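You operate a simulated robot arm through the tools that you are given. There is no shell and no other tool. Be economical: measure what you need, move in short steps, check, and stop when the job is done.

Carry out the task below with a simulated robot arm. There is one attempt and no reset: what you move stays moved.

TASK
Dab grease on top of the pipe's end, slide it home, lock the coupling.
Fine: grease goes on with the yellow-handled brush, which goes back; shut the upper half, then turn the latch. Set down upright: yellow-handled brush. A coat counts when it lies all over at full strength: go over it till it gets no stronger.

It is judged by the outcome, as a careful person would: the job done as asked, and still so three seconds after it is handed in. It fails if anything else is knocked over, pushed out of place, dropped, spilled or broken.

THE ROBOT
A 7-joint arm with a two-finger parallel gripper, fixed in place. Base frame: the origin is at the foot of the arm, x ahead of it, y to its left, z up. Readings come in m, rad, newtons and seconds.
With the tool pointing down near the work surface it reaches from about 0.38 to 0.9 m from the base axis. Its first joint turns from -2.007 to 2.007 rad. Payload 3.91 kg.
The TCP is the grasp point between the finger pads, 0.03 m short of the fingertips. In the tool frame z runs along the fingers and y along their closing line. Largest opening 0.11 m; finger width 0.02, thickness 0.01; the body of the gripper, 0.048 by 0.112 m, starts 0.055 m behind the TCP.
Orientation is told as [roll, pitch, yaw] about the base's x, y, z axes, in that order, counted from this pose: with the fingers straight down and closing along the base's y, the tool's x points along the base's -x, its y along +y and its z along -z.

THE INTERFACE
- The arm moves only by the tool drive_tool. Its argument "moves" is a list that holds one entry, the list of rows, each a list of 6 numbers: the shift along the base's x, y, z in mm, then the turn, a rotation vector about the base's x, y, z in rad. In form: [[[tx, ty, tz, wx, wy, wz], ...]]. A call has 1 to 10 rows; each row shifts and turns the commanded pose from where the row before left it. "jaw" is the gripper command, from -1 (fully open) to 1 (shut), values between in proportion, set as the call begins (left out, the last holds). Rows are played at 5 a second. More than 0.05 m and 0.15 rad between two rows, or a gripper value outside its range, and nothing of the call is played. Where a pose cannot be reached the arm comes as near as it can. A force on the tool above 40 N (or 10 N above the force at the start of the call, whichever is more), or a blocked arm, ends the call early, and 0.2 s more pass. The fingers move at their own pace (about 0.153 m/s each) and stop on an object; they squeeze with about 24 N. The grip force told is the motor's: it shows also when the fingers shut on nothing. Time passes only in rows, and 0.2 s behind the last, so rows that do not move let the fingers close. The reply holds the time, the measured pose of the TCP, the force on the tool along the base axes, the opening and the grip force, in the units named above and with some noise, with the torque about the TCP (base axes, N m) and any sound that the robot's microphone picked up.
- Cameras (640 x 400 px; columns grow to the right, rows downward): "scene" is fixed at [0.0511, 0.5142, 1.6657]; the picture's right is [-0.46, -0.89, 0.00], its down [-0.56, 0.29, -0.78] and it looks along [0.69, -0.35, -0.63] (base axes); focal length 324 px, centre (320, 200). "wrist" rides on the gripper at [0.072, 0.017, -0.103] in the tool frame; the picture's right is [-0.23, 0.97, 0.00], its down [-0.76, -0.18, -0.62] and it looks along [-0.61, -0.14, 0.78] (tool axes); focal length 222 px, centre (320, 200). There is no depth. A picture from a camera that has moved, and an enlarged one, comes with that camera's place and axes in the base frame and with its lens. The place of the scene camera against the robot may be out by one fixed shift of up to 0.018 m in any direction.
- camera(camera): a new picture of that camera. It takes no simulated time.
- lift_body(by): slides the trunk up (or, below 0, down) by that many m; the arm rides with it, the base frame stays. It gives what a move gives, with no picture.
- close_up(camera, box): a new picture of the part [left, top, right, bottom] of that camera's present view, enlarged. It takes no simulated time.
- close_job(): hands the job in; it is judged then, once.

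Work in short steps. Places have to be worked out from the pictures, the camera data and where the tool is seen: move nearer, look again, correct. Check each grasp and each placing, and mend what went wrong. You have 120 turns and 68 pictures in all, those below and enlarged ones among them. Open the gripper and draw the arm clear of the work before you hand the job in, unless the task says otherwise; then end with one line.

The tools are called after "Emit:" as a command line: name --argument value ..., lists and objects as JSON in quotes. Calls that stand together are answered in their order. drive_tool: Moves the arm, as the interface text tells. Its arguments: {"type":"object","properties":{"moves":{"type":"array","items":{"type":"array","items":{"type":"array","items":{"type":"number"}}}},"jaw":{"type":"number"}},"required":["moves"]} The other tools are called the same way: lift_body (by) slides the trunk up or down; camera (camera) takes a picture; close_up (camera, box) takes an enlarged picture of a part of a camera's view; close_job () hands the job in.

At the start:

```text
clock: 0.0
eef_pos: [0.4361, 0.2018, 1.288]
tcp_rot: [0.001, 0.0, -0.001]
ft_force: [-0.4, 0.2, -0.5]
wrist_torque: [0.0, -0.01, 0.01]
grip_width: 0.1103
grip_force: 0.1
trunk travel left (down, up): [-0.9, 0.09]
```

scene: 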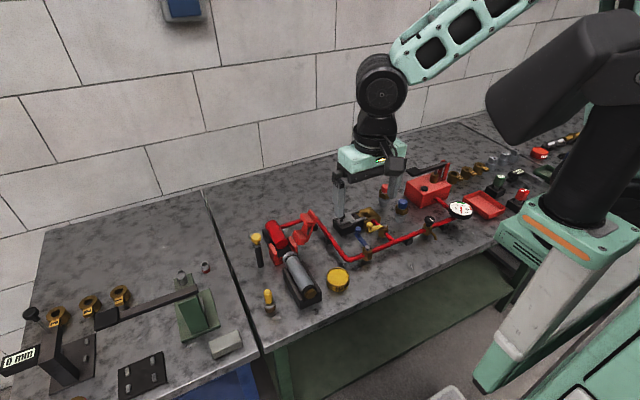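
wrist: 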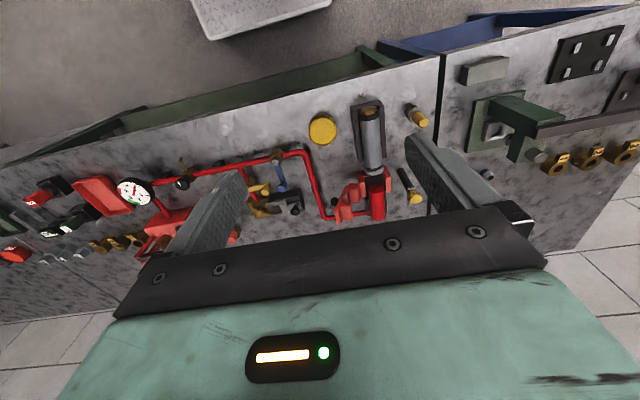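

I see a red coupling with a grey pipe in a cradle, a yellow tub (grease), and two yellow-topped tools. I'll enlarge the area.

Emit:
close_up --camera "scene" --box '[230, 190, 390, 320]'

Emit:
close_up --camera "wrist" --box '[280, 80, 460, 230]'

```text
3.08 times, centred on (310, 255) of scene
camera zoom: at [0.0511, 0.5142, 1.6657], right [-0.46, -0.89, 0.0], down [-0.56, 0.29, -0.78], along [0.69, -0.35, -0.63], focal length 996 px, centre (351, 31)
```

zoom: 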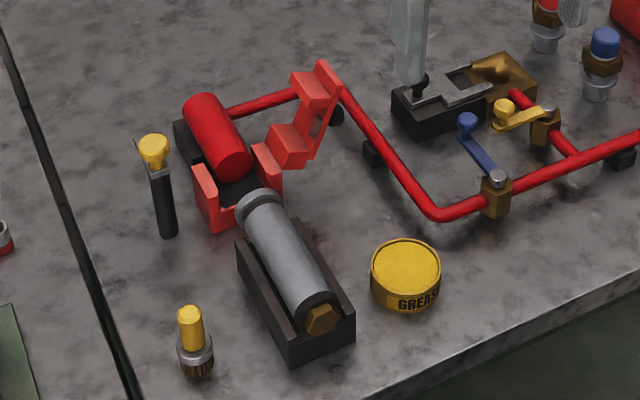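

```text
2.67 times, centred on (370, 155) of wrist
camera zoom: at [0.3652, 0.2186, 1.392], right [0.23, 0.97, 0.0], down [0.76, -0.18, 0.62], along [0.61, -0.14, -0.78], focal length 592 px, centre (187, 320)
```

zoom: 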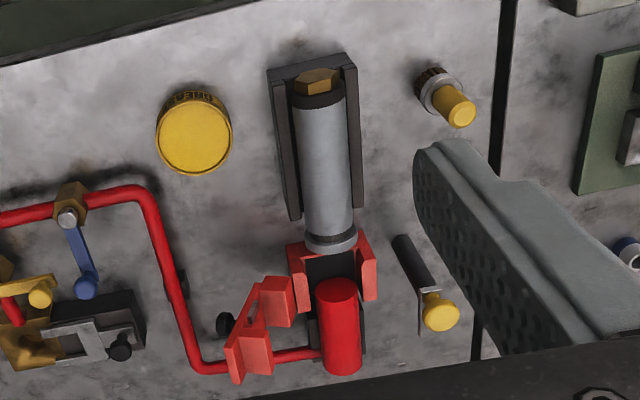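

Triangulating puts the tin top at about (0.56, 0.19, 0.89) and the brush top at about (0.574, 0.39, 0.933). I'll lower the trunk to work height and look again.

Emit:
lift_body --by -0.18

Emit:
camera --camera "wrist"

```text
clock: 2.0
eef_pos: [0.4372, 0.2018, 1.1083]
tcp_rot: [0.0, 0.0, 0.0]
ft_force: [-0.1, 0.3, 1.1]
wrist_torque: [0.04, 0.04, -0.03]
grip_width: 0.11
grip_force: 0.2
trunk travel left (down, up): [-0.72, 0.27]
```

```text
63 pictures are left
camera wrist: at [0.3652, 0.2186, 1.212], right [0.23, 0.97, 0.0], down [0.76, -0.18, 0.62], along [0.61, -0.14, -0.78], focal length 222 px, centre (320, 200)
```

wrist: 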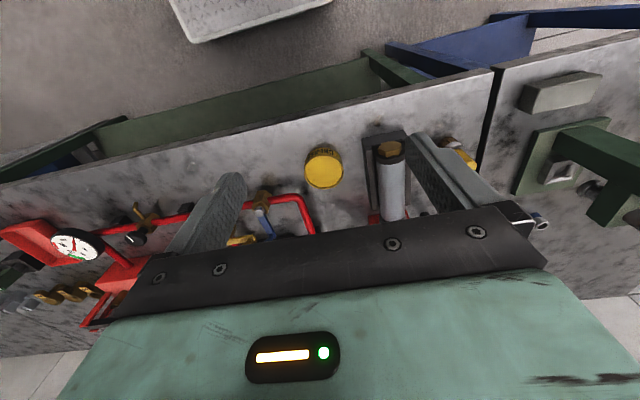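

The gripper hides the coupling from here. I'll move forward and left so the wrist camera sees the brush, pipe and coupling.

Emit:
drive_tool --moves '[[[40, 20, 0, 0, 0, 0], [40, 20, 0, 0, 0, 0], [40, 20, 0, 0, 0, 0], [40, 20, 0, 0, 0, 0]]]'

Emit:
camera --camera "wrist"

```text
clock: 3.0
eef_pos: [0.5972, 0.2825, 1.1096]
tcp_rot: [0.001, 0.002, 0.004]
ft_force: [0.1, -1.0, 0.9]
wrist_torque: [0.05, -0.03, 0.04]
grip_width: 0.1101
grip_force: 0.0
trunk travel left (down, up): [-0.72, 0.27]
```

```text
62 pictures are left
camera wrist: at [0.5252, 0.2987, 1.2132], right [0.23, 0.97, 0.0], down [0.76, -0.18, 0.62], along [0.61, -0.14, -0.78], focal length 222 px, centre (320, 200)
```

wrist: 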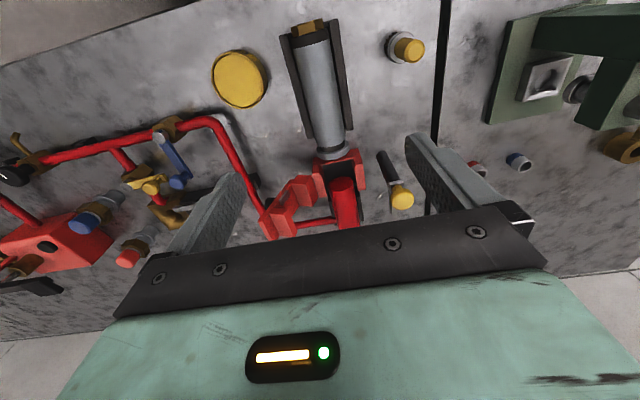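

Emit:
close_up --camera "wrist" --box '[200, 10, 440, 160]'

Emit:
close_up --camera "wrist" --box '[250, 130, 430, 245]'

```text
2.67 times, centred on (320, 85) of wrist
camera zoom: at [0.5252, 0.2987, 1.2132], right [0.23, 0.97, 0.0], down [0.76, -0.18, 0.62], along [0.61, -0.14, -0.78], focal length 592 px, centre (320, 507)
```

zoom: 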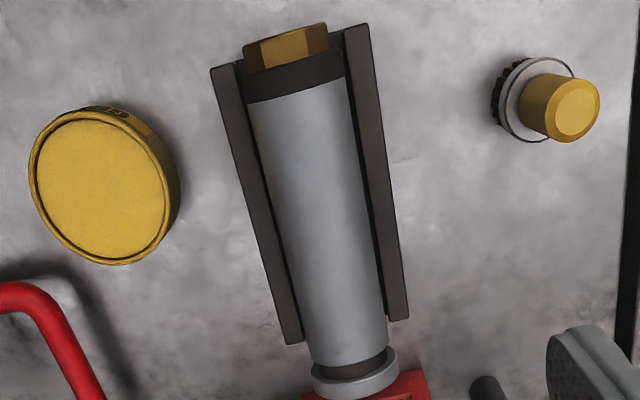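

```text
3.48 times, centred on (340, 188) of wrist
camera zoom: at [0.5252, 0.2987, 1.2132], right [0.23, 0.97, 0.0], down [0.76, -0.18, 0.62], along [0.61, -0.14, -0.78], focal length 773 px, centre (250, 244)
```

zoom: 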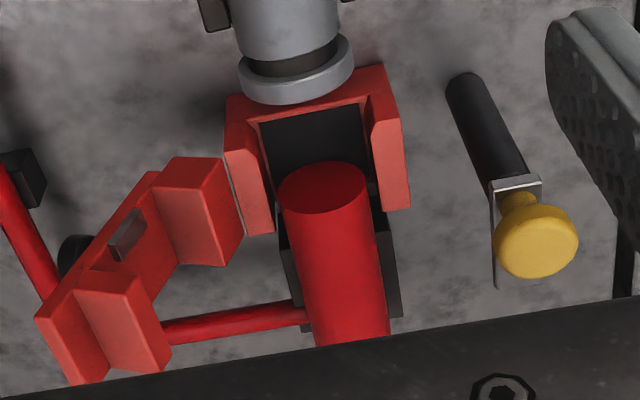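

The layout is now clear. The pipe lies along x at y≈0.285, and its flange is near x≈0.68. The coupling and red pipe are beyond that, the upper half is open on the −y side, and the latch post is on the +y side. I'll lower the trunk a little and move above the brush with the jaws part open.

Emit:
drive_tool --moves '[[[-8, 36, 0, 0, 0, 0], [-8, 36, 0, 0, 0, 0], [-9, 36, 0, 0, 0, 0], [0, 0, 0, 0, 0, 0]]]' --jaw -0.1

Emit:
lift_body --by -0.12

Emit:
camera --camera "wrist"

Emit:
close_up --camera "scene" --box '[230, 190, 390, 320]'

```text
clock: 4.0
eef_pos: [0.5715, 0.3919, 1.1068]
tcp_rot: [0.001, -0.001, 0.0]
ft_force: [0.0, -0.3, -0.8]
wrist_torque: [0.02, -0.01, -0.01]
grip_width: 0.0606
grip_force: 0.1
trunk travel left (down, up): [-0.72, 0.27]
```

```text
clock: 5.5
eef_pos: [0.5714, 0.3913, 0.9889]
tcp_rot: [-0.001, -0.001, -0.001]
ft_force: [0.2, -0.4, -1.0]
wrist_torque: [0.0, 0.01, -0.01]
grip_width: 0.0608
grip_force: 0.1
trunk travel left (down, up): [-0.6, 0.39]
```

```text
59 pictures are left
camera wrist: at [0.4997, 0.4069, 1.0926], right [0.23, 0.97, 0.0], down [0.76, -0.18, 0.62], along [0.61, -0.14, -0.78], focal length 222 px, centre (320, 200)
```

wrist: 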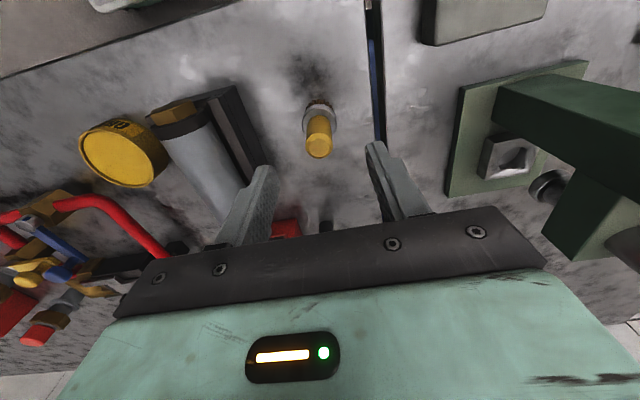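

```text
3.08 times, centred on (310, 255) of scene
camera zoom: at [0.0511, 0.5142, 1.6657], right [-0.46, -0.89, 0.0], down [-0.56, 0.29, -0.78], along [0.69, -0.35, -0.63], focal length 996 px, centre (351, 31)
```

zoom: 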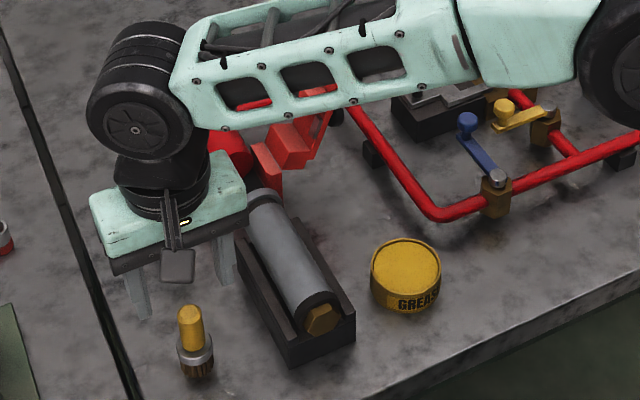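

The brush handle top is at about (0.571, 0.391, 0.94). I'll descend so the fingertips reach the bottom of the handle, then look before closing.

Emit:
drive_tool --moves '[[[0, 0, -25, 0, 0, 0], [0, 0, -25, 0, 0, 0], [0, 0, 0, 0, 0, 0]]]'

Emit:
close_up --camera "wrist" --box '[210, 60, 430, 220]'

Emit:
close_up --camera "scene" --box '[240, 230, 320, 320]'

```text
clock: 6.3
eef_pos: [0.5705, 0.3905, 0.9384]
tcp_rot: [0.0, 0.001, 0.001]
ft_force: [0.5, 0.1, 0.8]
wrist_torque: [-0.02, 0.02, -0.01]
grip_width: 0.0603
grip_force: 0.1
trunk travel left (down, up): [-0.6, 0.39]
```

```text
2.50 times, centred on (320, 140) of wrist
camera zoom: at [0.4996, 0.4071, 1.0427], right [0.23, 0.97, 0.0], down [0.76, -0.18, 0.62], along [0.61, -0.14, -0.78], focal length 555 px, centre (320, 350)
```

zoom: 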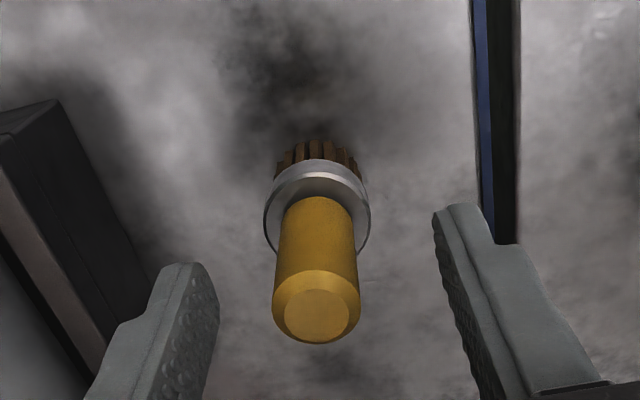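

```text
4.44 times, centred on (280, 275) of scene
camera zoom: at [0.0511, 0.5142, 1.6657], right [-0.46, -0.89, 0.0], down [-0.56, 0.29, -0.78], along [0.69, -0.35, -0.63], focal length 1438 px, centre (498, -133)
```

zoom: 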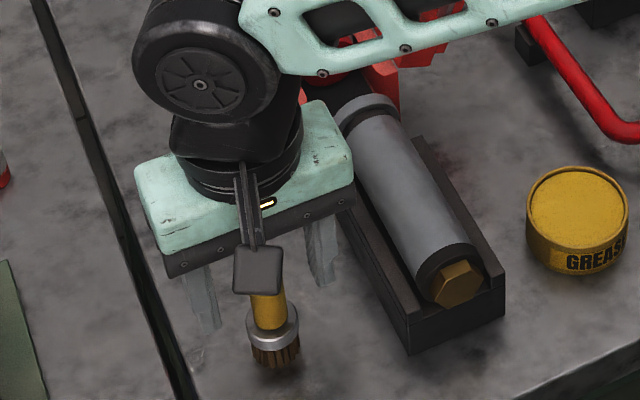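

The brush is centred between the fingers. The handle runs from z≈0.886 to 0.938, so I'll lower 16 mm and close.

Emit:
drive_tool --moves '[[[0, 0, -16, 0, 0, 0], [0, 0, 0, 0, 0, 0]]]'

Emit:
drive_tool --moves '[[[0, 0, 0, 0, 0, 0], [0, 0, 0, 0, 0, 0], [0, 0, 0, 0, 0, 0]]]' --jaw 1

```text
clock: 6.9
eef_pos: [0.5709, 0.3904, 0.9216]
tcp_rot: [0.001, 0.001, -0.001]
ft_force: [0.2, 0.6, -0.2]
wrist_torque: [0.04, 0.01, 0.0]
grip_width: 0.0604
grip_force: 0.0
trunk travel left (down, up): [-0.6, 0.39]
```

```text
clock: 7.7
eef_pos: [0.5713, 0.3913, 0.9231]
tcp_rot: [-0.001, 0.001, 0.001]
ft_force: [0.2, -0.1, 0.1]
wrist_torque: [-0.01, -0.03, -0.01]
grip_width: 0.0199
grip_force: 24.6
trunk travel left (down, up): [-0.6, 0.39]
```

The brush is gripped on its 20 mm handle. I'll lift it and carry it over the grease tin.

Emit:
drive_tool --moves '[[[0, 0, 40, 0, 0, 0], [0, 0, 45, 0, 0, 0], [0, -30, 20, 0, 0, 0], [-4, -45, 0, 0, 0, 0], [-5, -45, 0, 0, 0, 0], [-5, -45, 0, 0, 0, 0], [0, -44, 0, 0, 0, 0], [0, 0, 0, 0, 0, 0]]]'

Emit:
camera --camera "wrist"

Emit:
close_up --camera "scene" --box '[230, 190, 390, 320]'

```text
clock: 9.5
eef_pos: [0.5597, 0.1815, 1.0293]
tcp_rot: [0.0, -0.001, 0.002]
ft_force: [-0.7, -0.4, -0.4]
wrist_torque: [0.01, 0.0, 0.02]
grip_width: 0.0201
grip_force: 24.1
trunk travel left (down, up): [-0.6, 0.39]
```

```text
55 pictures are left
camera wrist: at [0.487, 0.1978, 1.1319], right [0.23, 0.97, 0.0], down [0.76, -0.18, 0.62], along [0.61, -0.14, -0.78], focal length 222 px, centre (320, 200)
```

wrist: 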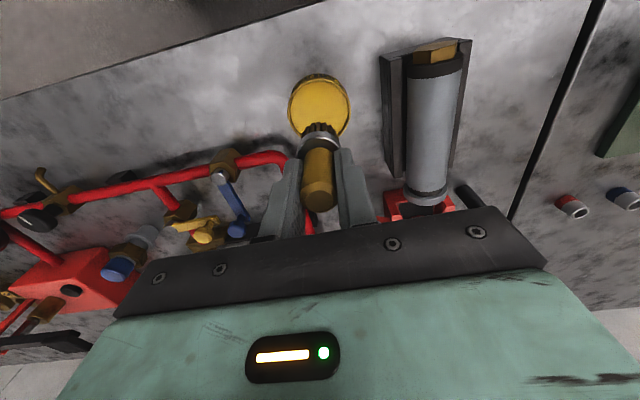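

```text
3.08 times, centred on (310, 255) of scene
camera zoom: at [0.0511, 0.5142, 1.6657], right [-0.46, -0.89, 0.0], down [-0.56, 0.29, -0.78], along [0.69, -0.35, -0.63], focal length 996 px, centre (351, 31)
```

zoom: 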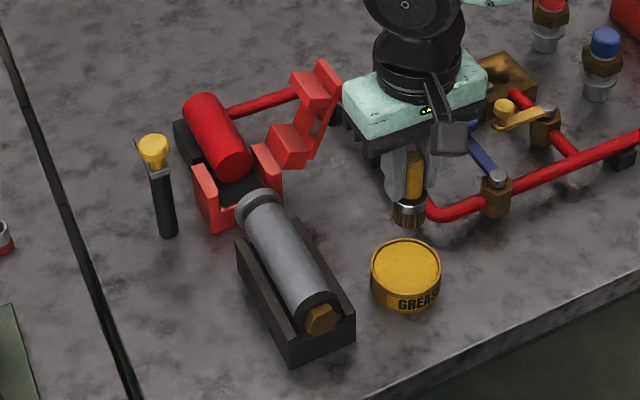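

The tin centre is at about (0.555, 0.183), right under the brush. I'll come down gently toward the grease surface and watch the force.

Emit:
drive_tool --moves '[[[-4, 1, -30, 0, 0, 0], [0, 0, -25, 0, 0, 0], [0, 0, 0, 0, 0, 0]]]'

Emit:
close_up --camera "wrist" --box '[220, 40, 420, 220]'

Emit:
close_up --camera "scene" --box '[290, 210, 390, 290]'

```text
clock: 10.3
eef_pos: [0.5539, 0.1818, 0.9724]
tcp_rot: [0.0, -0.002, 0.002]
ft_force: [0.2, 0.5, -1.5]
wrist_torque: [0.02, 0.01, 0.01]
grip_width: 0.02
grip_force: 23.8
trunk travel left (down, up): [-0.6, 0.39]
```

```text
2.22 times, centred on (320, 130) of wrist
camera zoom: at [0.482, 0.1993, 1.0767], right [0.23, 0.97, 0.0], down [0.76, -0.18, 0.62], along [0.61, -0.14, -0.78], focal length 494 px, centre (320, 356)
```

zoom: 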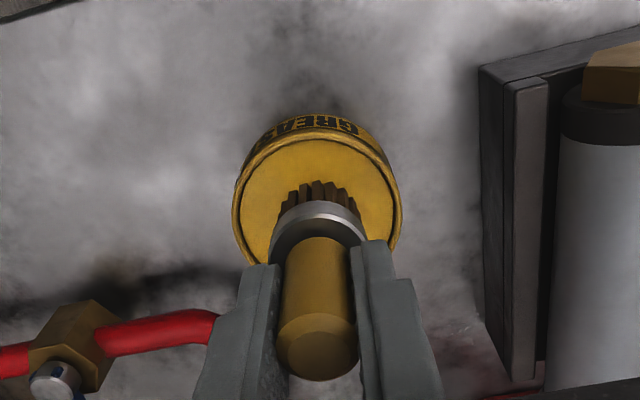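

```text
5.00 times, centred on (340, 250) of scene
camera zoom: at [0.0511, 0.5142, 1.6657], right [-0.46, -0.89, 0.0], down [-0.56, 0.29, -0.78], along [0.69, -0.35, -0.63], focal length 1618 px, centre (220, -50)
```

zoom: 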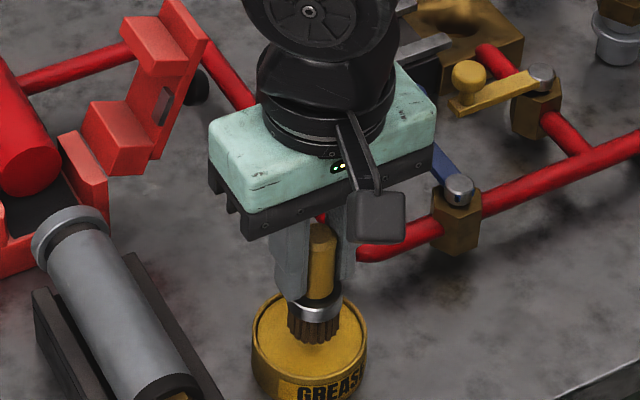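

The bristles are just above the grease. I'll lower in small steps and dab.

Emit:
drive_tool --moves '[[[0, 0, -4, 0, 0, 0], [0, 0, -3, 0, 0, 0], [0, 0, 0, 0, 0, 0]]]'

Emit:
drive_tool --moves '[[[0, 0, -3, 0, 0, 0], [0, 0, -3, 0, 0, 0], [0, 0, 0, 0, 0, 0]]]'

```text
clock: 11.1
eef_pos: [0.553, 0.1817, 0.965]
tcp_rot: [0.0, 0.0, 0.0]
ft_force: [-0.3, -0.2, -0.8]
wrist_torque: [-0.02, -0.03, -0.02]
grip_width: 0.0203
grip_force: 24.2
trunk travel left (down, up): [-0.6, 0.39]
```

```text
clock: 11.9
eef_pos: [0.5531, 0.1818, 0.9586]
tcp_rot: [-0.002, 0.001, 0.001]
ft_force: [-0.5, -0.1, -0.8]
wrist_torque: [-0.01, 0.0, 0.0]
grip_width: 0.0198
grip_force: 24.3
trunk travel left (down, up): [-0.6, 0.39]
```

Emit:
close_up --camera "scene" --box '[310, 235, 370, 285]'

Emit:
drive_tool --moves '[[[0, 0, -2, 0, 0, 0], [0, 0, -2, 0, 0, 0], [0, 0, 0, 0, 0, 0]]]'

```text
8.00 times, centred on (340, 260) of scene
camera zoom: at [0.0511, 0.5142, 1.6657], right [-0.46, -0.89, 0.0], down [-0.56, 0.29, -0.78], along [0.69, -0.35, -0.63], focal length 2589 px, centre (160, -280)
```

zoom: 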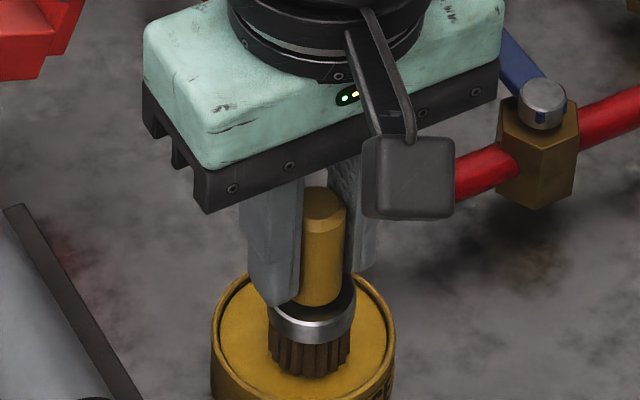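

```text
clock: 12.7
eef_pos: [0.5533, 0.1821, 0.9558]
tcp_rot: [-0.002, -0.002, -0.001]
ft_force: [-0.4, -0.3, -0.5]
wrist_torque: [0.04, -0.02, -0.01]
grip_width: 0.02
grip_force: 24.4
trunk travel left (down, up): [-0.6, 0.39]
```

There's no contact yet at TCP z 0.956, so I'll keep stepping down.

Emit:
drive_tool --moves '[[[0, 0, -2, 0, 0, 0], [0, 0, -2, 0, 0, 0], [0, 0, 0, 0, 0, 0]]]'

Emit:
drive_tool --moves '[[[0, 0, -2, 0, 0, 0], [0, 0, -1, 0, 0, 0], [0, 0, 0, 0, 0, 0]]]'

Emit:
close_up --camera "scene" --box '[310, 235, 370, 285]'

```text
clock: 13.5
eef_pos: [0.5535, 0.1816, 0.9508]
tcp_rot: [0.001, -0.004, 0.0]
ft_force: [2.6, -1.4, 16.5]
wrist_torque: [-0.36, -0.12, 0.02]
grip_width: 0.02
grip_force: 23.8
trunk travel left (down, up): [-0.6, 0.39]
```

```text
clock: 14.3
eef_pos: [0.5517, 0.1822, 0.9492]
tcp_rot: [0.0, 0.001, 0.0]
ft_force: [2.2, 0.3, 15.6]
wrist_torque: [-0.01, -0.1, 0.04]
grip_width: 0.0202
grip_force: 23.9
trunk travel left (down, up): [-0.6, 0.39]
```

```text
8.00 times, centred on (340, 260) of scene
camera zoom: at [0.0511, 0.5142, 1.6657], right [-0.46, -0.89, 0.0], down [-0.56, 0.29, -0.78], along [0.69, -0.35, -0.63], focal length 2589 px, centre (160, -280)
```

zoom: 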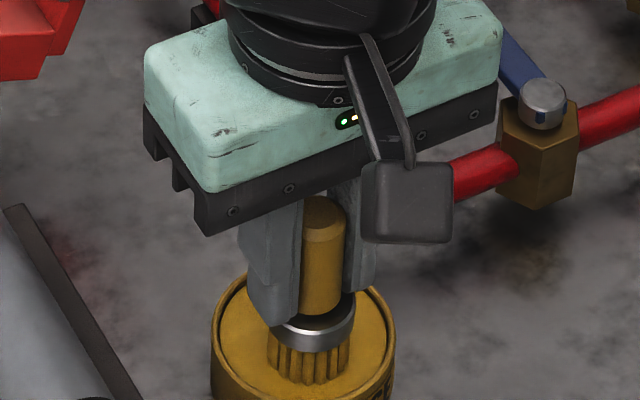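

The bristles turned yellow, so the brush is loaded. I'll lift it and go to the pipe's flange end, staying high.

Emit:
drive_tool --moves '[[[0, 0, 30, 0, 0, 0], [0, 0, 45, 0, 0, 0], [25, 25, 0, 0, 0, 0], [25, 25, 0, 0, 0, 0], [25, 25, 0, 0, 0, 0], [25, 28, 0, 0, 0, 0], [10, 0, 0, 0, 0, 0], [0, 0, 0, 0, 0, 0]]]'

Emit:
camera --camera "wrist"

Emit:
close_up --camera "scene" --box '[260, 210, 340, 275]'

```text
clock: 16.1
eef_pos: [0.6645, 0.2854, 1.0232]
tcp_rot: [0.0, 0.001, 0.002]
ft_force: [0.2, 0.3, -1.0]
wrist_torque: [-0.05, 0.0, 0.02]
grip_width: 0.0198
grip_force: 24.4
trunk travel left (down, up): [-0.6, 0.39]
```

```text
49 pictures are left
camera wrist: at [0.5924, 0.3014, 1.1274], right [0.23, 0.97, 0.0], down [0.76, -0.18, 0.62], along [0.61, -0.14, -0.78], focal length 222 px, centre (320, 200)
```

wrist: 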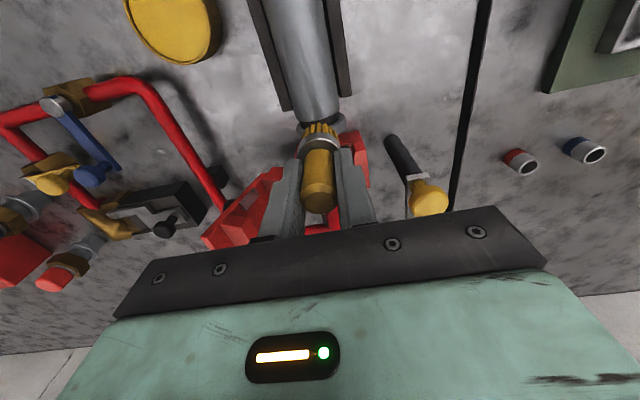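

```text
6.15 times, centred on (300, 242) of scene
camera zoom: at [0.0511, 0.5142, 1.6657], right [-0.46, -0.89, 0.0], down [-0.56, 0.29, -0.78], along [0.69, -0.35, -0.63], focal length 1992 px, centre (443, -62)
```

zoom: 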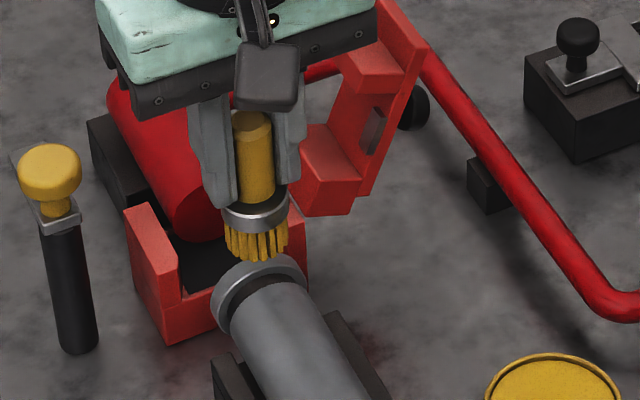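

The flange ring spans about x 0.672–0.683, with its top at z≈0.92. I'll centre the brush over it and come down gently.

Emit:
drive_tool --moves '[[[10, 0, 0, 0, 0, 0], [0, 0, -12, 0, 0, 0], [0, 0, -8, 0, 0, 0], [0, 0, 0, 0, 0, 0]]]'

Emit:
close_up --camera "wrist" --box '[240, 60, 420, 220]'

Emit:
close_up --camera "scene" --box '[270, 220, 330, 270]'

```text
clock: 17.1
eef_pos: [0.6734, 0.285, 1.0039]
tcp_rot: [0.002, -0.001, 0.001]
ft_force: [0.3, 0.5, -0.7]
wrist_torque: [0.02, 0.03, -0.02]
grip_width: 0.0196
grip_force: 24.0
trunk travel left (down, up): [-0.6, 0.39]
```

```text
2.50 times, centred on (330, 140) of wrist
camera zoom: at [0.6018, 0.3017, 1.1077], right [0.23, 0.97, 0.0], down [0.76, -0.18, 0.62], along [0.61, -0.14, -0.78], focal length 555 px, centre (295, 350)
```

zoom: 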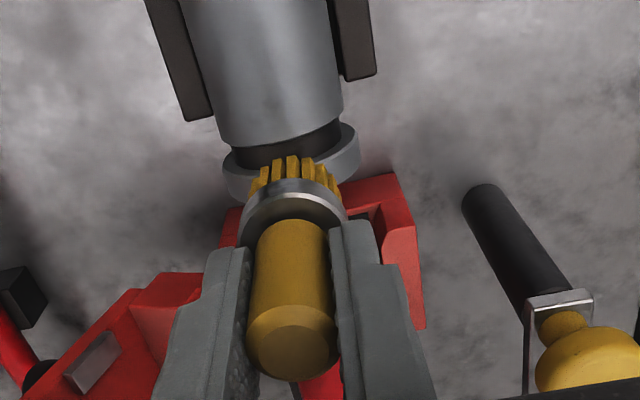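

```text
8.00 times, centred on (300, 245) of scene
camera zoom: at [0.0511, 0.5142, 1.6657], right [-0.46, -0.89, 0.0], down [-0.56, 0.29, -0.78], along [0.69, -0.35, -0.63], focal length 2589 px, centre (480, -160)
```

zoom: 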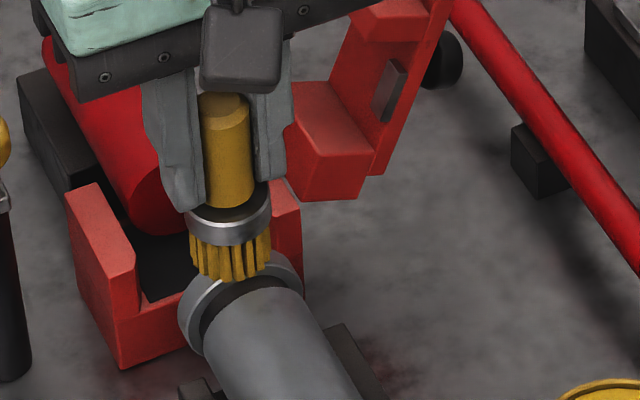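

The brush is just above the ring and aligned with it. I'll step down to contact.

Emit:
drive_tool --moves '[[[2, 0, -3, 0, 0, 0], [0, 0, -3, 0, 0, 0], [0, 0, 0, 0, 0, 0]]]'

Emit:
drive_tool --moves '[[[0, 0, -2, 0, 0, 0], [0, 0, -2, 0, 0, 0], [0, 0, 0, 0, 0, 0]]]'

```text
clock: 17.9
eef_pos: [0.6751, 0.2848, 0.9995]
tcp_rot: [0.002, -0.004, -0.001]
ft_force: [3.1, 1.0, 19.0]
wrist_torque: [-0.03, 0.0, 0.0]
grip_width: 0.0203
grip_force: 24.0
trunk travel left (down, up): [-0.6, 0.39]
```

```text
clock: 18.5
eef_pos: [0.6769, 0.2849, 0.9998]
tcp_rot: [0.006, -0.009, 0.001]
ft_force: [-2.5, -2.7, 13.8]
wrist_torque: [-0.21, 0.26, 0.03]
grip_width: 0.0201
grip_force: 24.2
trunk travel left (down, up): [-0.6, 0.39]
stopped in row 3: the force on the tool passed its limit at 42 N (the readings are from after the stop); the commanded pose is now the measured one
```

Contact is at TCP z≈1.000 and was a bit firm. I'll back off and look at what was deposited.

Emit:
drive_tool --moves '[[[0, 0, 15, 0, 0, 0], [-35, 0, 10, 0, 0, 0], [0, 0, 0, 0, 0, 0]]]'

Emit:
close_up --camera "wrist" --box '[240, 60, 420, 220]'

Emit:
close_up --camera "scene" --box '[270, 220, 330, 270]'

```text
clock: 19.3
eef_pos: [0.6414, 0.2853, 1.0221]
tcp_rot: [0.004, -0.008, -0.001]
ft_force: [-0.2, 0.7, -1.7]
wrist_torque: [0.02, 0.02, 0.01]
grip_width: 0.0202
grip_force: 23.8
trunk travel left (down, up): [-0.6, 0.39]
```

```text
2.50 times, centred on (330, 140) of wrist
camera zoom: at [0.5693, 0.3014, 1.1249], right [0.23, 0.97, 0.01], down [0.76, -0.18, 0.63], along [0.61, -0.14, -0.78], focal length 555 px, centre (295, 350)
```

zoom: 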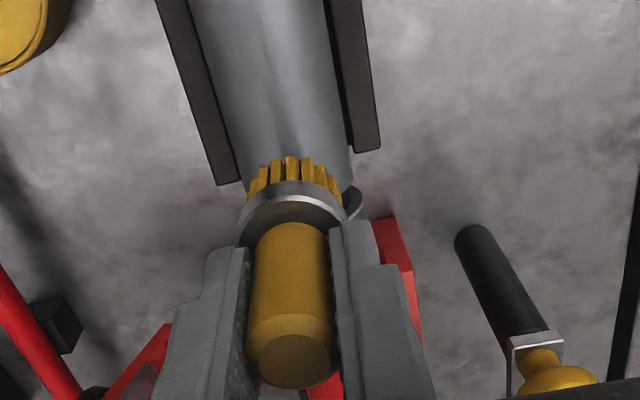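

```text
8.00 times, centred on (300, 245) of scene
camera zoom: at [0.0511, 0.5142, 1.6657], right [-0.46, -0.89, 0.0], down [-0.56, 0.29, -0.78], along [0.69, -0.35, -0.63], focal length 2589 px, centre (480, -160)
```

zoom: 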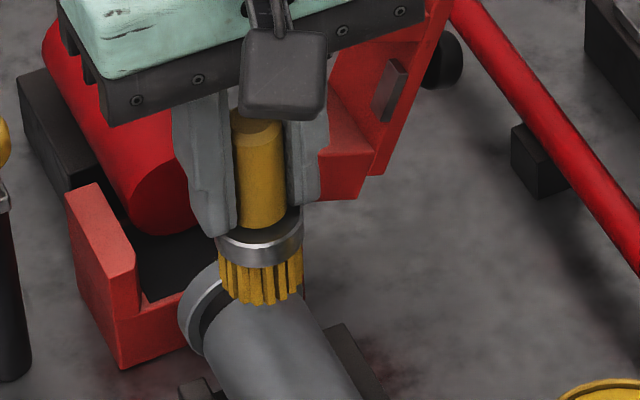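

The brush still blocks the view, so I'll shift it sideways and look again.

Emit:
drive_tool --moves '[[[0, -30, 20, -0.004, 0.008, 0], [20, -40, 10, 0, 0, 0], [0, 0, 0, 0, 0, 0]]]'

Emit:
close_up --camera "scene" --box '[270, 220, 330, 270]'

Emit:
close_up --camera "wrist" --box '[290, 60, 470, 220]'

```text
clock: 20.1
eef_pos: [0.6617, 0.2158, 1.0514]
tcp_rot: [0.001, 0.0, 0.002]
ft_force: [-0.2, 0.6, -0.3]
wrist_torque: [0.02, 0.01, 0.01]
grip_width: 0.0201
grip_force: 24.0
trunk travel left (down, up): [-0.6, 0.39]
```

```text
8.00 times, centred on (300, 245) of scene
camera zoom: at [0.0511, 0.5142, 1.6657], right [-0.46, -0.89, 0.0], down [-0.56, 0.29, -0.78], along [0.69, -0.35, -0.63], focal length 2589 px, centre (480, -160)
```

zoom: 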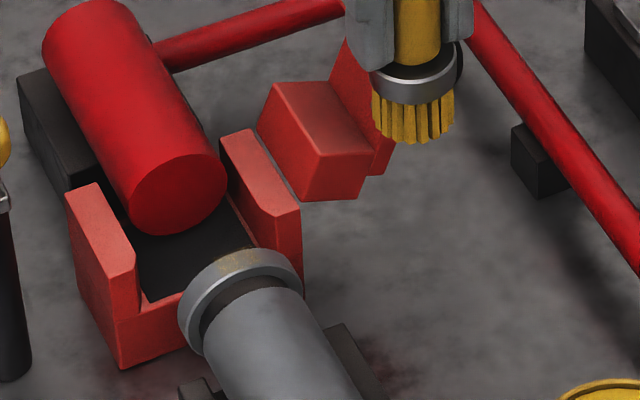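

```text
2.50 times, centred on (380, 140) of wrist
camera zoom: at [0.5904, 0.2315, 1.1565], right [0.23, 0.97, 0.0], down [0.76, -0.18, 0.62], along [0.61, -0.14, -0.78], focal length 555 px, centre (170, 350)
```

zoom: 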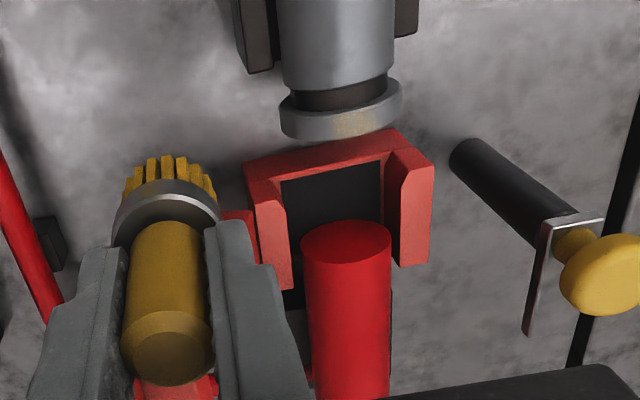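

A faint coat has appeared on top of the ring around (0.675, 0.287). I'll go back and make several light back-and-forth strokes over it.

Emit:
drive_tool --moves '[[[7, 35, -15, 0, 0, 0], [7, 36, -15, 0, 0, 0], [0, 0, -12, 0, 0, 0], [0, 0, -8, 0, 0, 0], [0, 0, 0, 0, 0, 0]]]'

Emit:
drive_tool --moves '[[[0, 0, -1, 0, 0, 0], [0, 0, 0, 0, 0, 0]]]'

```text
clock: 21.3
eef_pos: [0.6766, 0.286, 1.0027]
tcp_rot: [0.001, 0.001, 0.0]
ft_force: [0.0, 0.5, -0.3]
wrist_torque: [0.05, -0.03, -0.02]
grip_width: 0.0202
grip_force: 23.8
trunk travel left (down, up): [-0.6, 0.39]
```

```text
clock: 21.9
eef_pos: [0.6759, 0.2875, 1.0012]
tcp_rot: [0.002, -0.001, -0.001]
ft_force: [0.4, 0.5, 3.4]
wrist_torque: [0.11, -0.03, -0.01]
grip_width: 0.0201
grip_force: 23.5
trunk travel left (down, up): [-0.6, 0.39]
```

Light contact at 3.4 N. Pressing about 0.5 mm more, then stroking across the ring.

Emit:
drive_tool --moves '[[[0, 0, -0.5, 0, 0, 0], [0, 5, 0, 0, 0, 0], [0, 4, 0, 0, 0, 0], [0, -6, 0, 0, 0, 0], [0, -6, 0, 0, 0, 0], [0, -6, 0, 0, 0, 0], [0, 6, 0, 0, 0, 0], [0, 6, 0, 0, 0, 0], [0, 6, 0, 0, 0, 0], [0, -6, 0, 0, 0, 0]]]'

Emit:
drive_tool --moves '[[[0, -6, 0, 0, 0, 0], [0, -6, 0, 0, 0, 0], [0, 6, 0, 0, 0, 0], [0, 6, 0, 0, 0, 0], [0, 6, 0, 0, 0, 0], [0, -6, 0, 0, 0, 0], [0, -6, 0, 0, 0, 0], [0, -6, 0, 0, 0, 0], [0, 9, 0, 0, 0, 0], [0, 0, 0, 0, 0, 0]]]'

```text
clock: 24.1
eef_pos: [0.6764, 0.2904, 1.0011]
tcp_rot: [0.002, 0.0, 0.0]
ft_force: [-0.3, -0.1, -0.4]
wrist_torque: [0.01, 0.0, 0.03]
grip_width: 0.0199
grip_force: 23.6
trunk travel left (down, up): [-0.6, 0.39]
```

```text
clock: 26.3
eef_pos: [0.6755, 0.2868, 1.0012]
tcp_rot: [0.002, -0.001, 0.001]
ft_force: [1.0, 0.9, -0.5]
wrist_torque: [0.0, 0.0, -0.05]
grip_width: 0.0197
grip_force: 24.0
trunk travel left (down, up): [-0.6, 0.39]
```

Contact was mostly lost, likely because the brush crept up slightly in the grip. I'll press 1.5 mm lower and stroke again.

Emit:
drive_tool --moves '[[[0, 0, -1, 0, 0, 0], [0, 0, -0.5, 0, 0, 0], [0, 0, 0, 0, 0, 0]]]'

Emit:
drive_tool --moves '[[[0, 4, 0, 0, 0, 0], [0, 4, 0, 0, 0, 0], [0, -4, 0, 0, 0, 0], [0, -4, 0, 0, 0, 0], [0, -4, 0, 0, 0, 0], [0, -4, 0, 0, 0, 0], [0, 4, 0, 0, 0, 0], [0, 4, 0, 0, 0, 0], [0, 0, 0, 0, 0, 0]]]'

```text
clock: 27.1
eef_pos: [0.6764, 0.2872, 1.0006]
tcp_rot: [0.002, 0.001, 0.0]
ft_force: [0.8, 0.1, 6.7]
wrist_torque: [-0.11, -0.02, 0.08]
grip_width: 0.0197
grip_force: 24.0
trunk travel left (down, up): [-0.6, 0.39]
```

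```text
clock: 29.1
eef_pos: [0.6769, 0.2862, 0.9999]
tcp_rot: [0.001, -0.001, 0.001]
ft_force: [0.2, -2.9, 6.6]
wrist_torque: [-0.24, -0.06, 0.01]
grip_width: 0.0193
grip_force: 23.6
trunk travel left (down, up): [-0.6, 0.39]
```

Contact held at about 6 N. I'll do another set of strokes and then inspect.

Emit:
drive_tool --moves '[[[0, 4, 0, 0, 0, 0], [0, 4, 0, 0, 0, 0], [0, -4, 0, 0, 0, 0], [0, -4, 0, 0, 0, 0], [0, -4, 0, 0, 0, 0], [0, -4, 0, 0, 0, 0], [0, 4, 0, 0, 0, 0], [0, 4, 0, 0, 0, 0], [0, 0, 0, 0, 0, 0]]]'

Emit:
drive_tool --moves '[[[0, 0, 25, 0, 0, 0], [-7, -35, 15, 0, 0, 0], [-8, -35, 10, 0, 0, 0], [0, 0, 0, 0, 0, 0]]]'

Emit:
close_up --camera "scene" --box '[280, 235, 325, 270]'

Emit:
close_up --camera "wrist" --box '[340, 60, 440, 140]'

```text
clock: 31.1
eef_pos: [0.6751, 0.2847, 0.9986]
tcp_rot: [0.0, 0.001, 0.0]
ft_force: [0.6, -2.8, 6.7]
wrist_torque: [-0.24, -0.01, -0.02]
grip_width: 0.0193
grip_force: 23.9
trunk travel left (down, up): [-0.6, 0.39]
```

```text
clock: 32.1
eef_pos: [0.66, 0.2168, 1.0498]
tcp_rot: [0.002, 0.001, -0.001]
ft_force: [0.4, 0.1, -1.0]
wrist_torque: [0.01, 0.01, 0.01]
grip_width: 0.0189
grip_force: 23.7
trunk travel left (down, up): [-0.6, 0.39]
```

```text
11.43 times, centred on (302, 252) of scene
camera zoom: at [0.0511, 0.5142, 1.6657], right [-0.46, -0.89, 0.0], down [-0.56, 0.29, -0.78], along [0.69, -0.35, -0.63], focal length 3699 px, centre (520, -400)
```

zoom: 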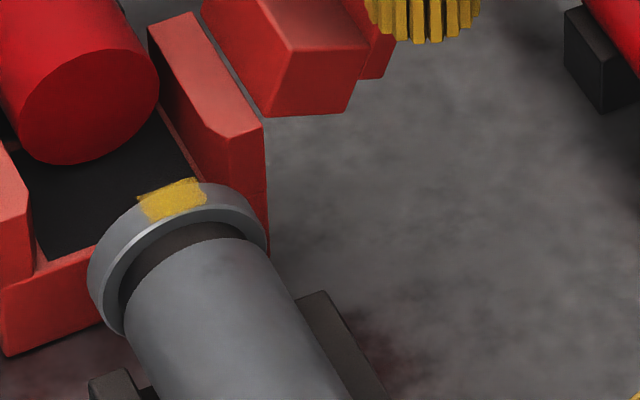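

```text
5.00 times, centred on (390, 100) of wrist
camera zoom: at [0.5886, 0.2327, 1.1538], right [0.23, 0.97, 0.0], down [0.76, -0.18, 0.62], along [0.61, -0.14, -0.78], focal length 1111 px, centre (-30, 700)
```

zoom: 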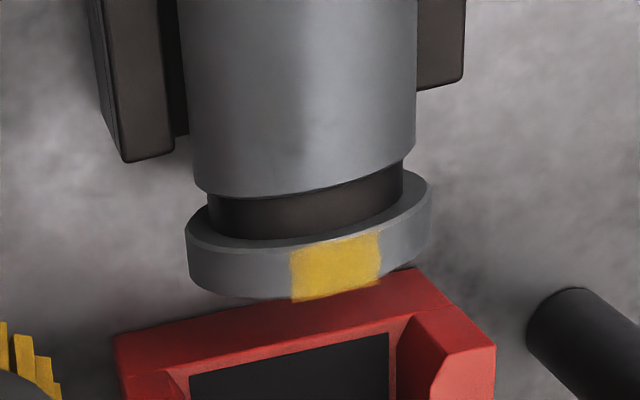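

There is a solid patch on top of the ring, a little thin at the edges. I'll do another round with wider strokes and compare, checking the brush in the grip first.

Emit:
drive_tool --moves '[[[7, 35, -10, 0, 0, 0], [8, 35, -15, 0, 0, 0], [0, 0, -15, 0, 0, 0], [0, 0, -9, 0, 0, 0], [0, 0, -1.5, 0, 0, 0], [0, 0, 0, 0, 0, 0]]]'

Emit:
close_up --camera "wrist" --box '[240, 60, 420, 220]'

```text
clock: 33.5
eef_pos: [0.6759, 0.2869, 1.0]
tcp_rot: [0.002, -0.002, 0.0]
ft_force: [-1.0, -0.2, 8.7]
wrist_torque: [-0.09, 0.11, 0.0]
grip_width: 0.0188
grip_force: 24.0
trunk travel left (down, up): [-0.6, 0.39]
```

```text
2.50 times, centred on (330, 140) of wrist
camera zoom: at [0.6039, 0.3033, 1.1038], right [0.23, 0.97, 0.0], down [0.76, -0.18, 0.62], along [0.61, -0.14, -0.78], focal length 555 px, centre (295, 350)
```

zoom: 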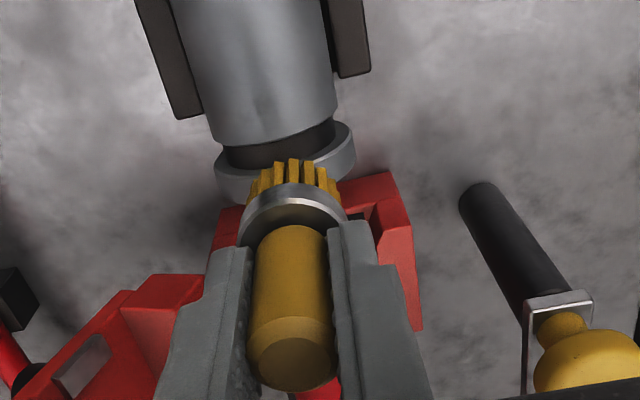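

The brush is still held well and contact is about 9 N. Stroking in y with small shifts in x.

Emit:
drive_tool --moves '[[[0, 4, 0, 0, 0, 0], [0, 4, 0, 0, 0, 0], [0, 3, 0, 0, 0, 0], [0, -4, 0, 0, 0, 0], [0, -4, 0, 0, 0, 0], [0, -5, 0, 0, 0, 0], [0, -5, 0, 0, 0, 0], [0, -4, 0, 0, 0, 0], [0, 5, 0, 0, 0, 0], [0, 6, 0, 0, 0, 0]]]'

Emit:
drive_tool --moves '[[[-3, 0, 0, 0, 0, 0], [0, 4, 0, 0, 0, 0], [0, 4, 0, 0, 0, 0], [0, -4, 0, 0, 0, 0], [0, -4, 0, 0, 0, 0], [0, -4, 0, 0, 0, 0], [0, -4, 0, 0, 0, 0], [0, 4, 0, 0, 0, 0], [0, 4, 0, 0, 0, 0], [5, 0, 0, 0, 0, 0]]]'

Emit:
drive_tool --moves '[[[0, 4, 0, 0, 0, 0], [0, 4, 0, 0, 0, 0], [0, -4, 0, 0, 0, 0], [0, -4, 0, 0, 0, 0], [0, -4, 0, 0, 0, 0], [0, -4, 0, 0, 0, 0], [0, 4, 0, 0, 0, 0], [-2, 4, 0, 0, 0, 0], [0, 0, 0, 0, 0, 0]]]'

Emit:
drive_tool --moves '[[[0, 0, 25, 0, 0, 0], [-7, -35, 15, 0, 0, 0], [-8, -35, 10, 0, 0, 0], [0, 0, 0, 0, 0, 0]]]'

Emit:
close_up --camera "scene" --box '[280, 235, 325, 270]'

Emit:
close_up --camera "wrist" --box '[340, 60, 440, 140]'

```text
clock: 35.7
eef_pos: [0.6763, 0.2833, 0.9992]
tcp_rot: [0.0, -0.002, -0.001]
ft_force: [1.8, -5.9, 20.7]
wrist_torque: [-0.48, 0.08, 0.05]
grip_width: 0.0191
grip_force: 23.9
trunk travel left (down, up): [-0.6, 0.39]
```

```text
clock: 37.9
eef_pos: [0.6775, 0.2873, 0.9983]
tcp_rot: [0.003, 0.002, 0.0]
ft_force: [-3.0, -1.3, 11.4]
wrist_torque: [-0.19, 0.33, 0.05]
grip_width: 0.019
grip_force: 24.0
trunk travel left (down, up): [-0.6, 0.39]
```

```text
clock: 39.9
eef_pos: [0.6762, 0.2865, 0.9997]
tcp_rot: [0.001, -0.003, -0.001]
ft_force: [4.5, -4.6, 14.1]
wrist_torque: [-0.35, -0.15, 0.04]
grip_width: 0.019
grip_force: 24.3
trunk travel left (down, up): [-0.6, 0.39]
```

```text
clock: 40.9
eef_pos: [0.661, 0.2154, 1.0488]
tcp_rot: [0.003, 0.001, 0.0]
ft_force: [0.1, -0.5, -0.3]
wrist_torque: [-0.02, -0.01, 0.0]
grip_width: 0.019
grip_force: 23.8
trunk travel left (down, up): [-0.6, 0.39]
```

```text
11.43 times, centred on (302, 252) of scene
camera zoom: at [0.0511, 0.5142, 1.6657], right [-0.46, -0.89, 0.0], down [-0.56, 0.29, -0.78], along [0.69, -0.35, -0.63], focal length 3699 px, centre (520, -400)
```

zoom: 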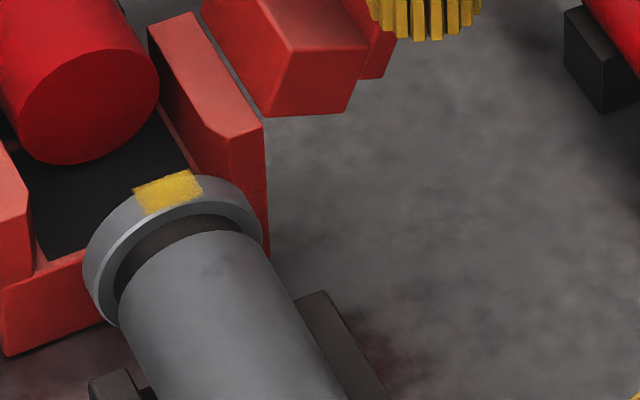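

```text
5.00 times, centred on (390, 100) of wrist
camera zoom: at [0.5894, 0.2319, 1.153], right [0.23, 0.97, 0.0], down [0.76, -0.18, 0.62], along [0.61, -0.14, -0.78], focal length 1111 px, centre (-30, 700)
```

zoom: 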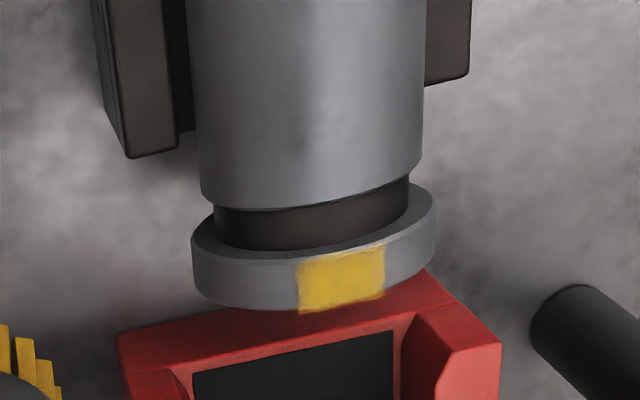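

The coat now looks even, and the ring moved about 2 mm in +x. I'll do one more pass to confirm it gets no stronger.

Emit:
drive_tool --moves '[[[8, 35, -10, 0, 0, 0], [9, 35, -15, 0, 0, 0], [0, 0, -15, 0, 0, 0], [0, 0, -9, 0, 0, 0], [0, 0, -1.5, 0, 0, 0], [0, 4, 0, 0, 0, 0], [0, 4, 0, 0, 0, 0], [0, -4, 0, 0, 0, 0], [0, -4, 0, 0, 0, 0], [0, -4, 0, 0, 0, 0]]]'

Emit:
drive_tool --moves '[[[0, -4, 0, 0, 0, 0], [0, 4, 0, 0, 0, 0], [0, 4, 0, 0, 0, 0], [0, 4, 0, 0, 0, 0], [0, 4, 0, 0, 0, 0], [0, -4, 0, 0, 0, 0], [0, -4, 0, 0, 0, 0], [0, -4, 0, 0, 0, 0], [0, -4, 0, 0, 0, 0], [0, 8, 0, 0, 0, 0]]]'

Emit:
drive_tool --moves '[[[0, 0, 25, 0, 0, 0], [-7, -35, 15, 0, 0, 0], [-8, -35, 10, 0, 0, 0], [0, 0, 0, 0, 0, 0]]]'

Emit:
close_up --camera "wrist" --box '[340, 60, 440, 140]'

```text
clock: 43.1
eef_pos: [0.6785, 0.2826, 0.999]
tcp_rot: [0.003, 0.0, 0.001]
ft_force: [-0.4, 4.0, 12.8]
wrist_torque: [0.37, 0.07, -0.03]
grip_width: 0.0189
grip_force: 23.6
trunk travel left (down, up): [-0.6, 0.39]
```

```text
clock: 45.3
eef_pos: [0.6775, 0.283, 0.9988]
tcp_rot: [-0.005, 0.0, -0.002]
ft_force: [2.8, -6.5, 16.8]
wrist_torque: [-0.45, -0.02, 0.1]
grip_width: 0.0184
grip_force: 24.4
trunk travel left (down, up): [-0.6, 0.39]
```

```text
clock: 46.3
eef_pos: [0.6629, 0.2168, 1.0487]
tcp_rot: [0.001, 0.003, 0.001]
ft_force: [-0.5, 0.6, -1.2]
wrist_torque: [-0.01, -0.02, 0.0]
grip_width: 0.0191
grip_force: 24.1
trunk travel left (down, up): [-0.6, 0.39]
```

```text
5.00 times, centred on (390, 100) of wrist
camera zoom: at [0.5916, 0.2333, 1.1528], right [0.23, 0.97, 0.0], down [0.76, -0.18, 0.62], along [0.61, -0.14, -0.78], focal length 1111 px, centre (-30, 700)
```

zoom: 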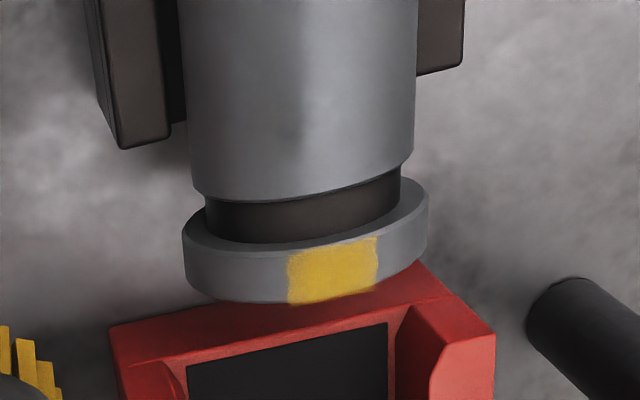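

The coat is unchanged, so it is at full strength. I'll carry the brush back to its spot at (0.571, 0.391).

Emit:
drive_tool --moves '[[[-18, 35, 0, 0, 0, 0], [-18, 35, 0, 0, 0, 0], [-18, 35, 0, 0, 0, 0], [-18, 35, 0, 0, 0, 0], [-19, 35, 0, 0, 0, 0], [0, 0, -40, 0, 0, 0], [0, 0, -40, 0, 0, 0], [0, 0, -34, 0, 0, 0], [0, 0, -8, 0, 0, 0], [0, 0, 0, 0, 0, 0]]]'

Emit:
close_up --camera "wrist" --box '[230, 60, 410, 220]'

```text
clock: 48.5
eef_pos: [0.5728, 0.3917, 0.9267]
tcp_rot: [0.0, 0.0, 0.0]
ft_force: [-0.8, 0.3, -1.4]
wrist_torque: [0.02, -0.01, 0.01]
grip_width: 0.0189
grip_force: 23.8
trunk travel left (down, up): [-0.6, 0.39]
```

```text
2.50 times, centred on (320, 140) of wrist
camera zoom: at [0.5005, 0.4085, 1.0303], right [0.23, 0.97, 0.0], down [0.76, -0.18, 0.62], along [0.61, -0.14, -0.78], focal length 555 px, centre (320, 350)
```

zoom: 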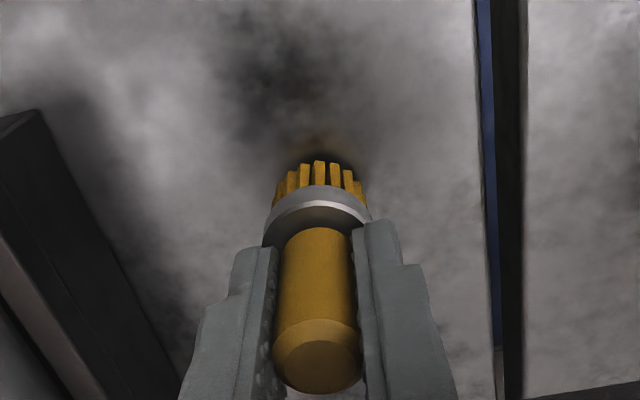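

The brush looks upright. Lowering in small steps to touch the table.

Emit:
drive_tool --moves '[[[0, 0, -2, 0, 0, 0], [0, 0, -1.5, 0, 0, 0], [0, 0, 0, 0, 0, 0]]]'

Emit:
drive_tool --moves '[[[0, 0, -1.5, 0, 0, 0], [0, 0, -1, 0, 0, 0], [0, 0, 0, 0, 0, 0]]]'

```text
clock: 49.3
eef_pos: [0.5713, 0.3918, 0.9228]
tcp_rot: [0.001, 0.0, 0.0]
ft_force: [0.5, 0.1, -0.2]
wrist_torque: [0.02, 0.0, -0.05]
grip_width: 0.0187
grip_force: 23.8
trunk travel left (down, up): [-0.6, 0.39]
```

```text
clock: 50.1
eef_pos: [0.5714, 0.3917, 0.9218]
tcp_rot: [0.003, -0.002, 0.0]
ft_force: [-1.1, -0.4, 11.0]
wrist_torque: [-0.09, -0.14, 0.0]
grip_width: 0.0189
grip_force: 24.1
trunk travel left (down, up): [-0.6, 0.39]
```

It's on the table at 11 N. I'll release, rise and check.

Emit:
drive_tool --moves '[[[0, 0, 0.5, 0, 0, 0], [0, 0, 0, 0, 0, 0]]]'

Emit:
drive_tool --moves '[[[0, 0, 0, 0, 0, 0], [0, 0, 0, 0, 0, 0], [0, 0, 25, 0, 0, 0], [0, 0, 40, 0, 0, 0], [0, 0, 40, 0, 0, 0], [0, 0, 0, 0, 0, 0]]]' --jaw -0.1

Emit:
close_up --camera "wrist" --box '[180, 40, 420, 240]'

```text
clock: 50.7
eef_pos: [0.5715, 0.3919, 0.922]
tcp_rot: [0.003, -0.002, 0.0]
ft_force: [1.6, 0.3, 14.4]
wrist_torque: [-0.05, -0.25, 0.01]
grip_width: 0.0188
grip_force: 24.0
trunk travel left (down, up): [-0.6, 0.39]
```

```text
clock: 52.1
eef_pos: [0.5725, 0.3924, 1.0267]
tcp_rot: [0.001, 0.0, 0.0]
ft_force: [-0.5, 0.0, -0.5]
wrist_torque: [0.0, 0.02, 0.0]
grip_width: 0.0605
grip_force: 0.0
trunk travel left (down, up): [-0.6, 0.39]
```

```text
2.00 times, centred on (300, 140) of wrist
camera zoom: at [0.5006, 0.4084, 1.1305], right [0.23, 0.97, 0.0], down [0.76, -0.18, 0.62], along [0.61, -0.14, -0.78], focal length 444 px, centre (360, 320)
```

zoom: 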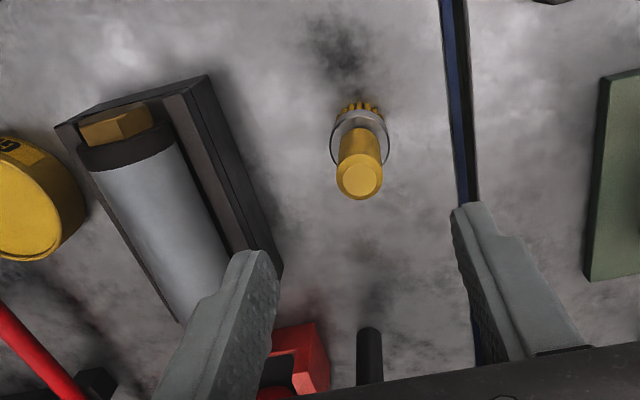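

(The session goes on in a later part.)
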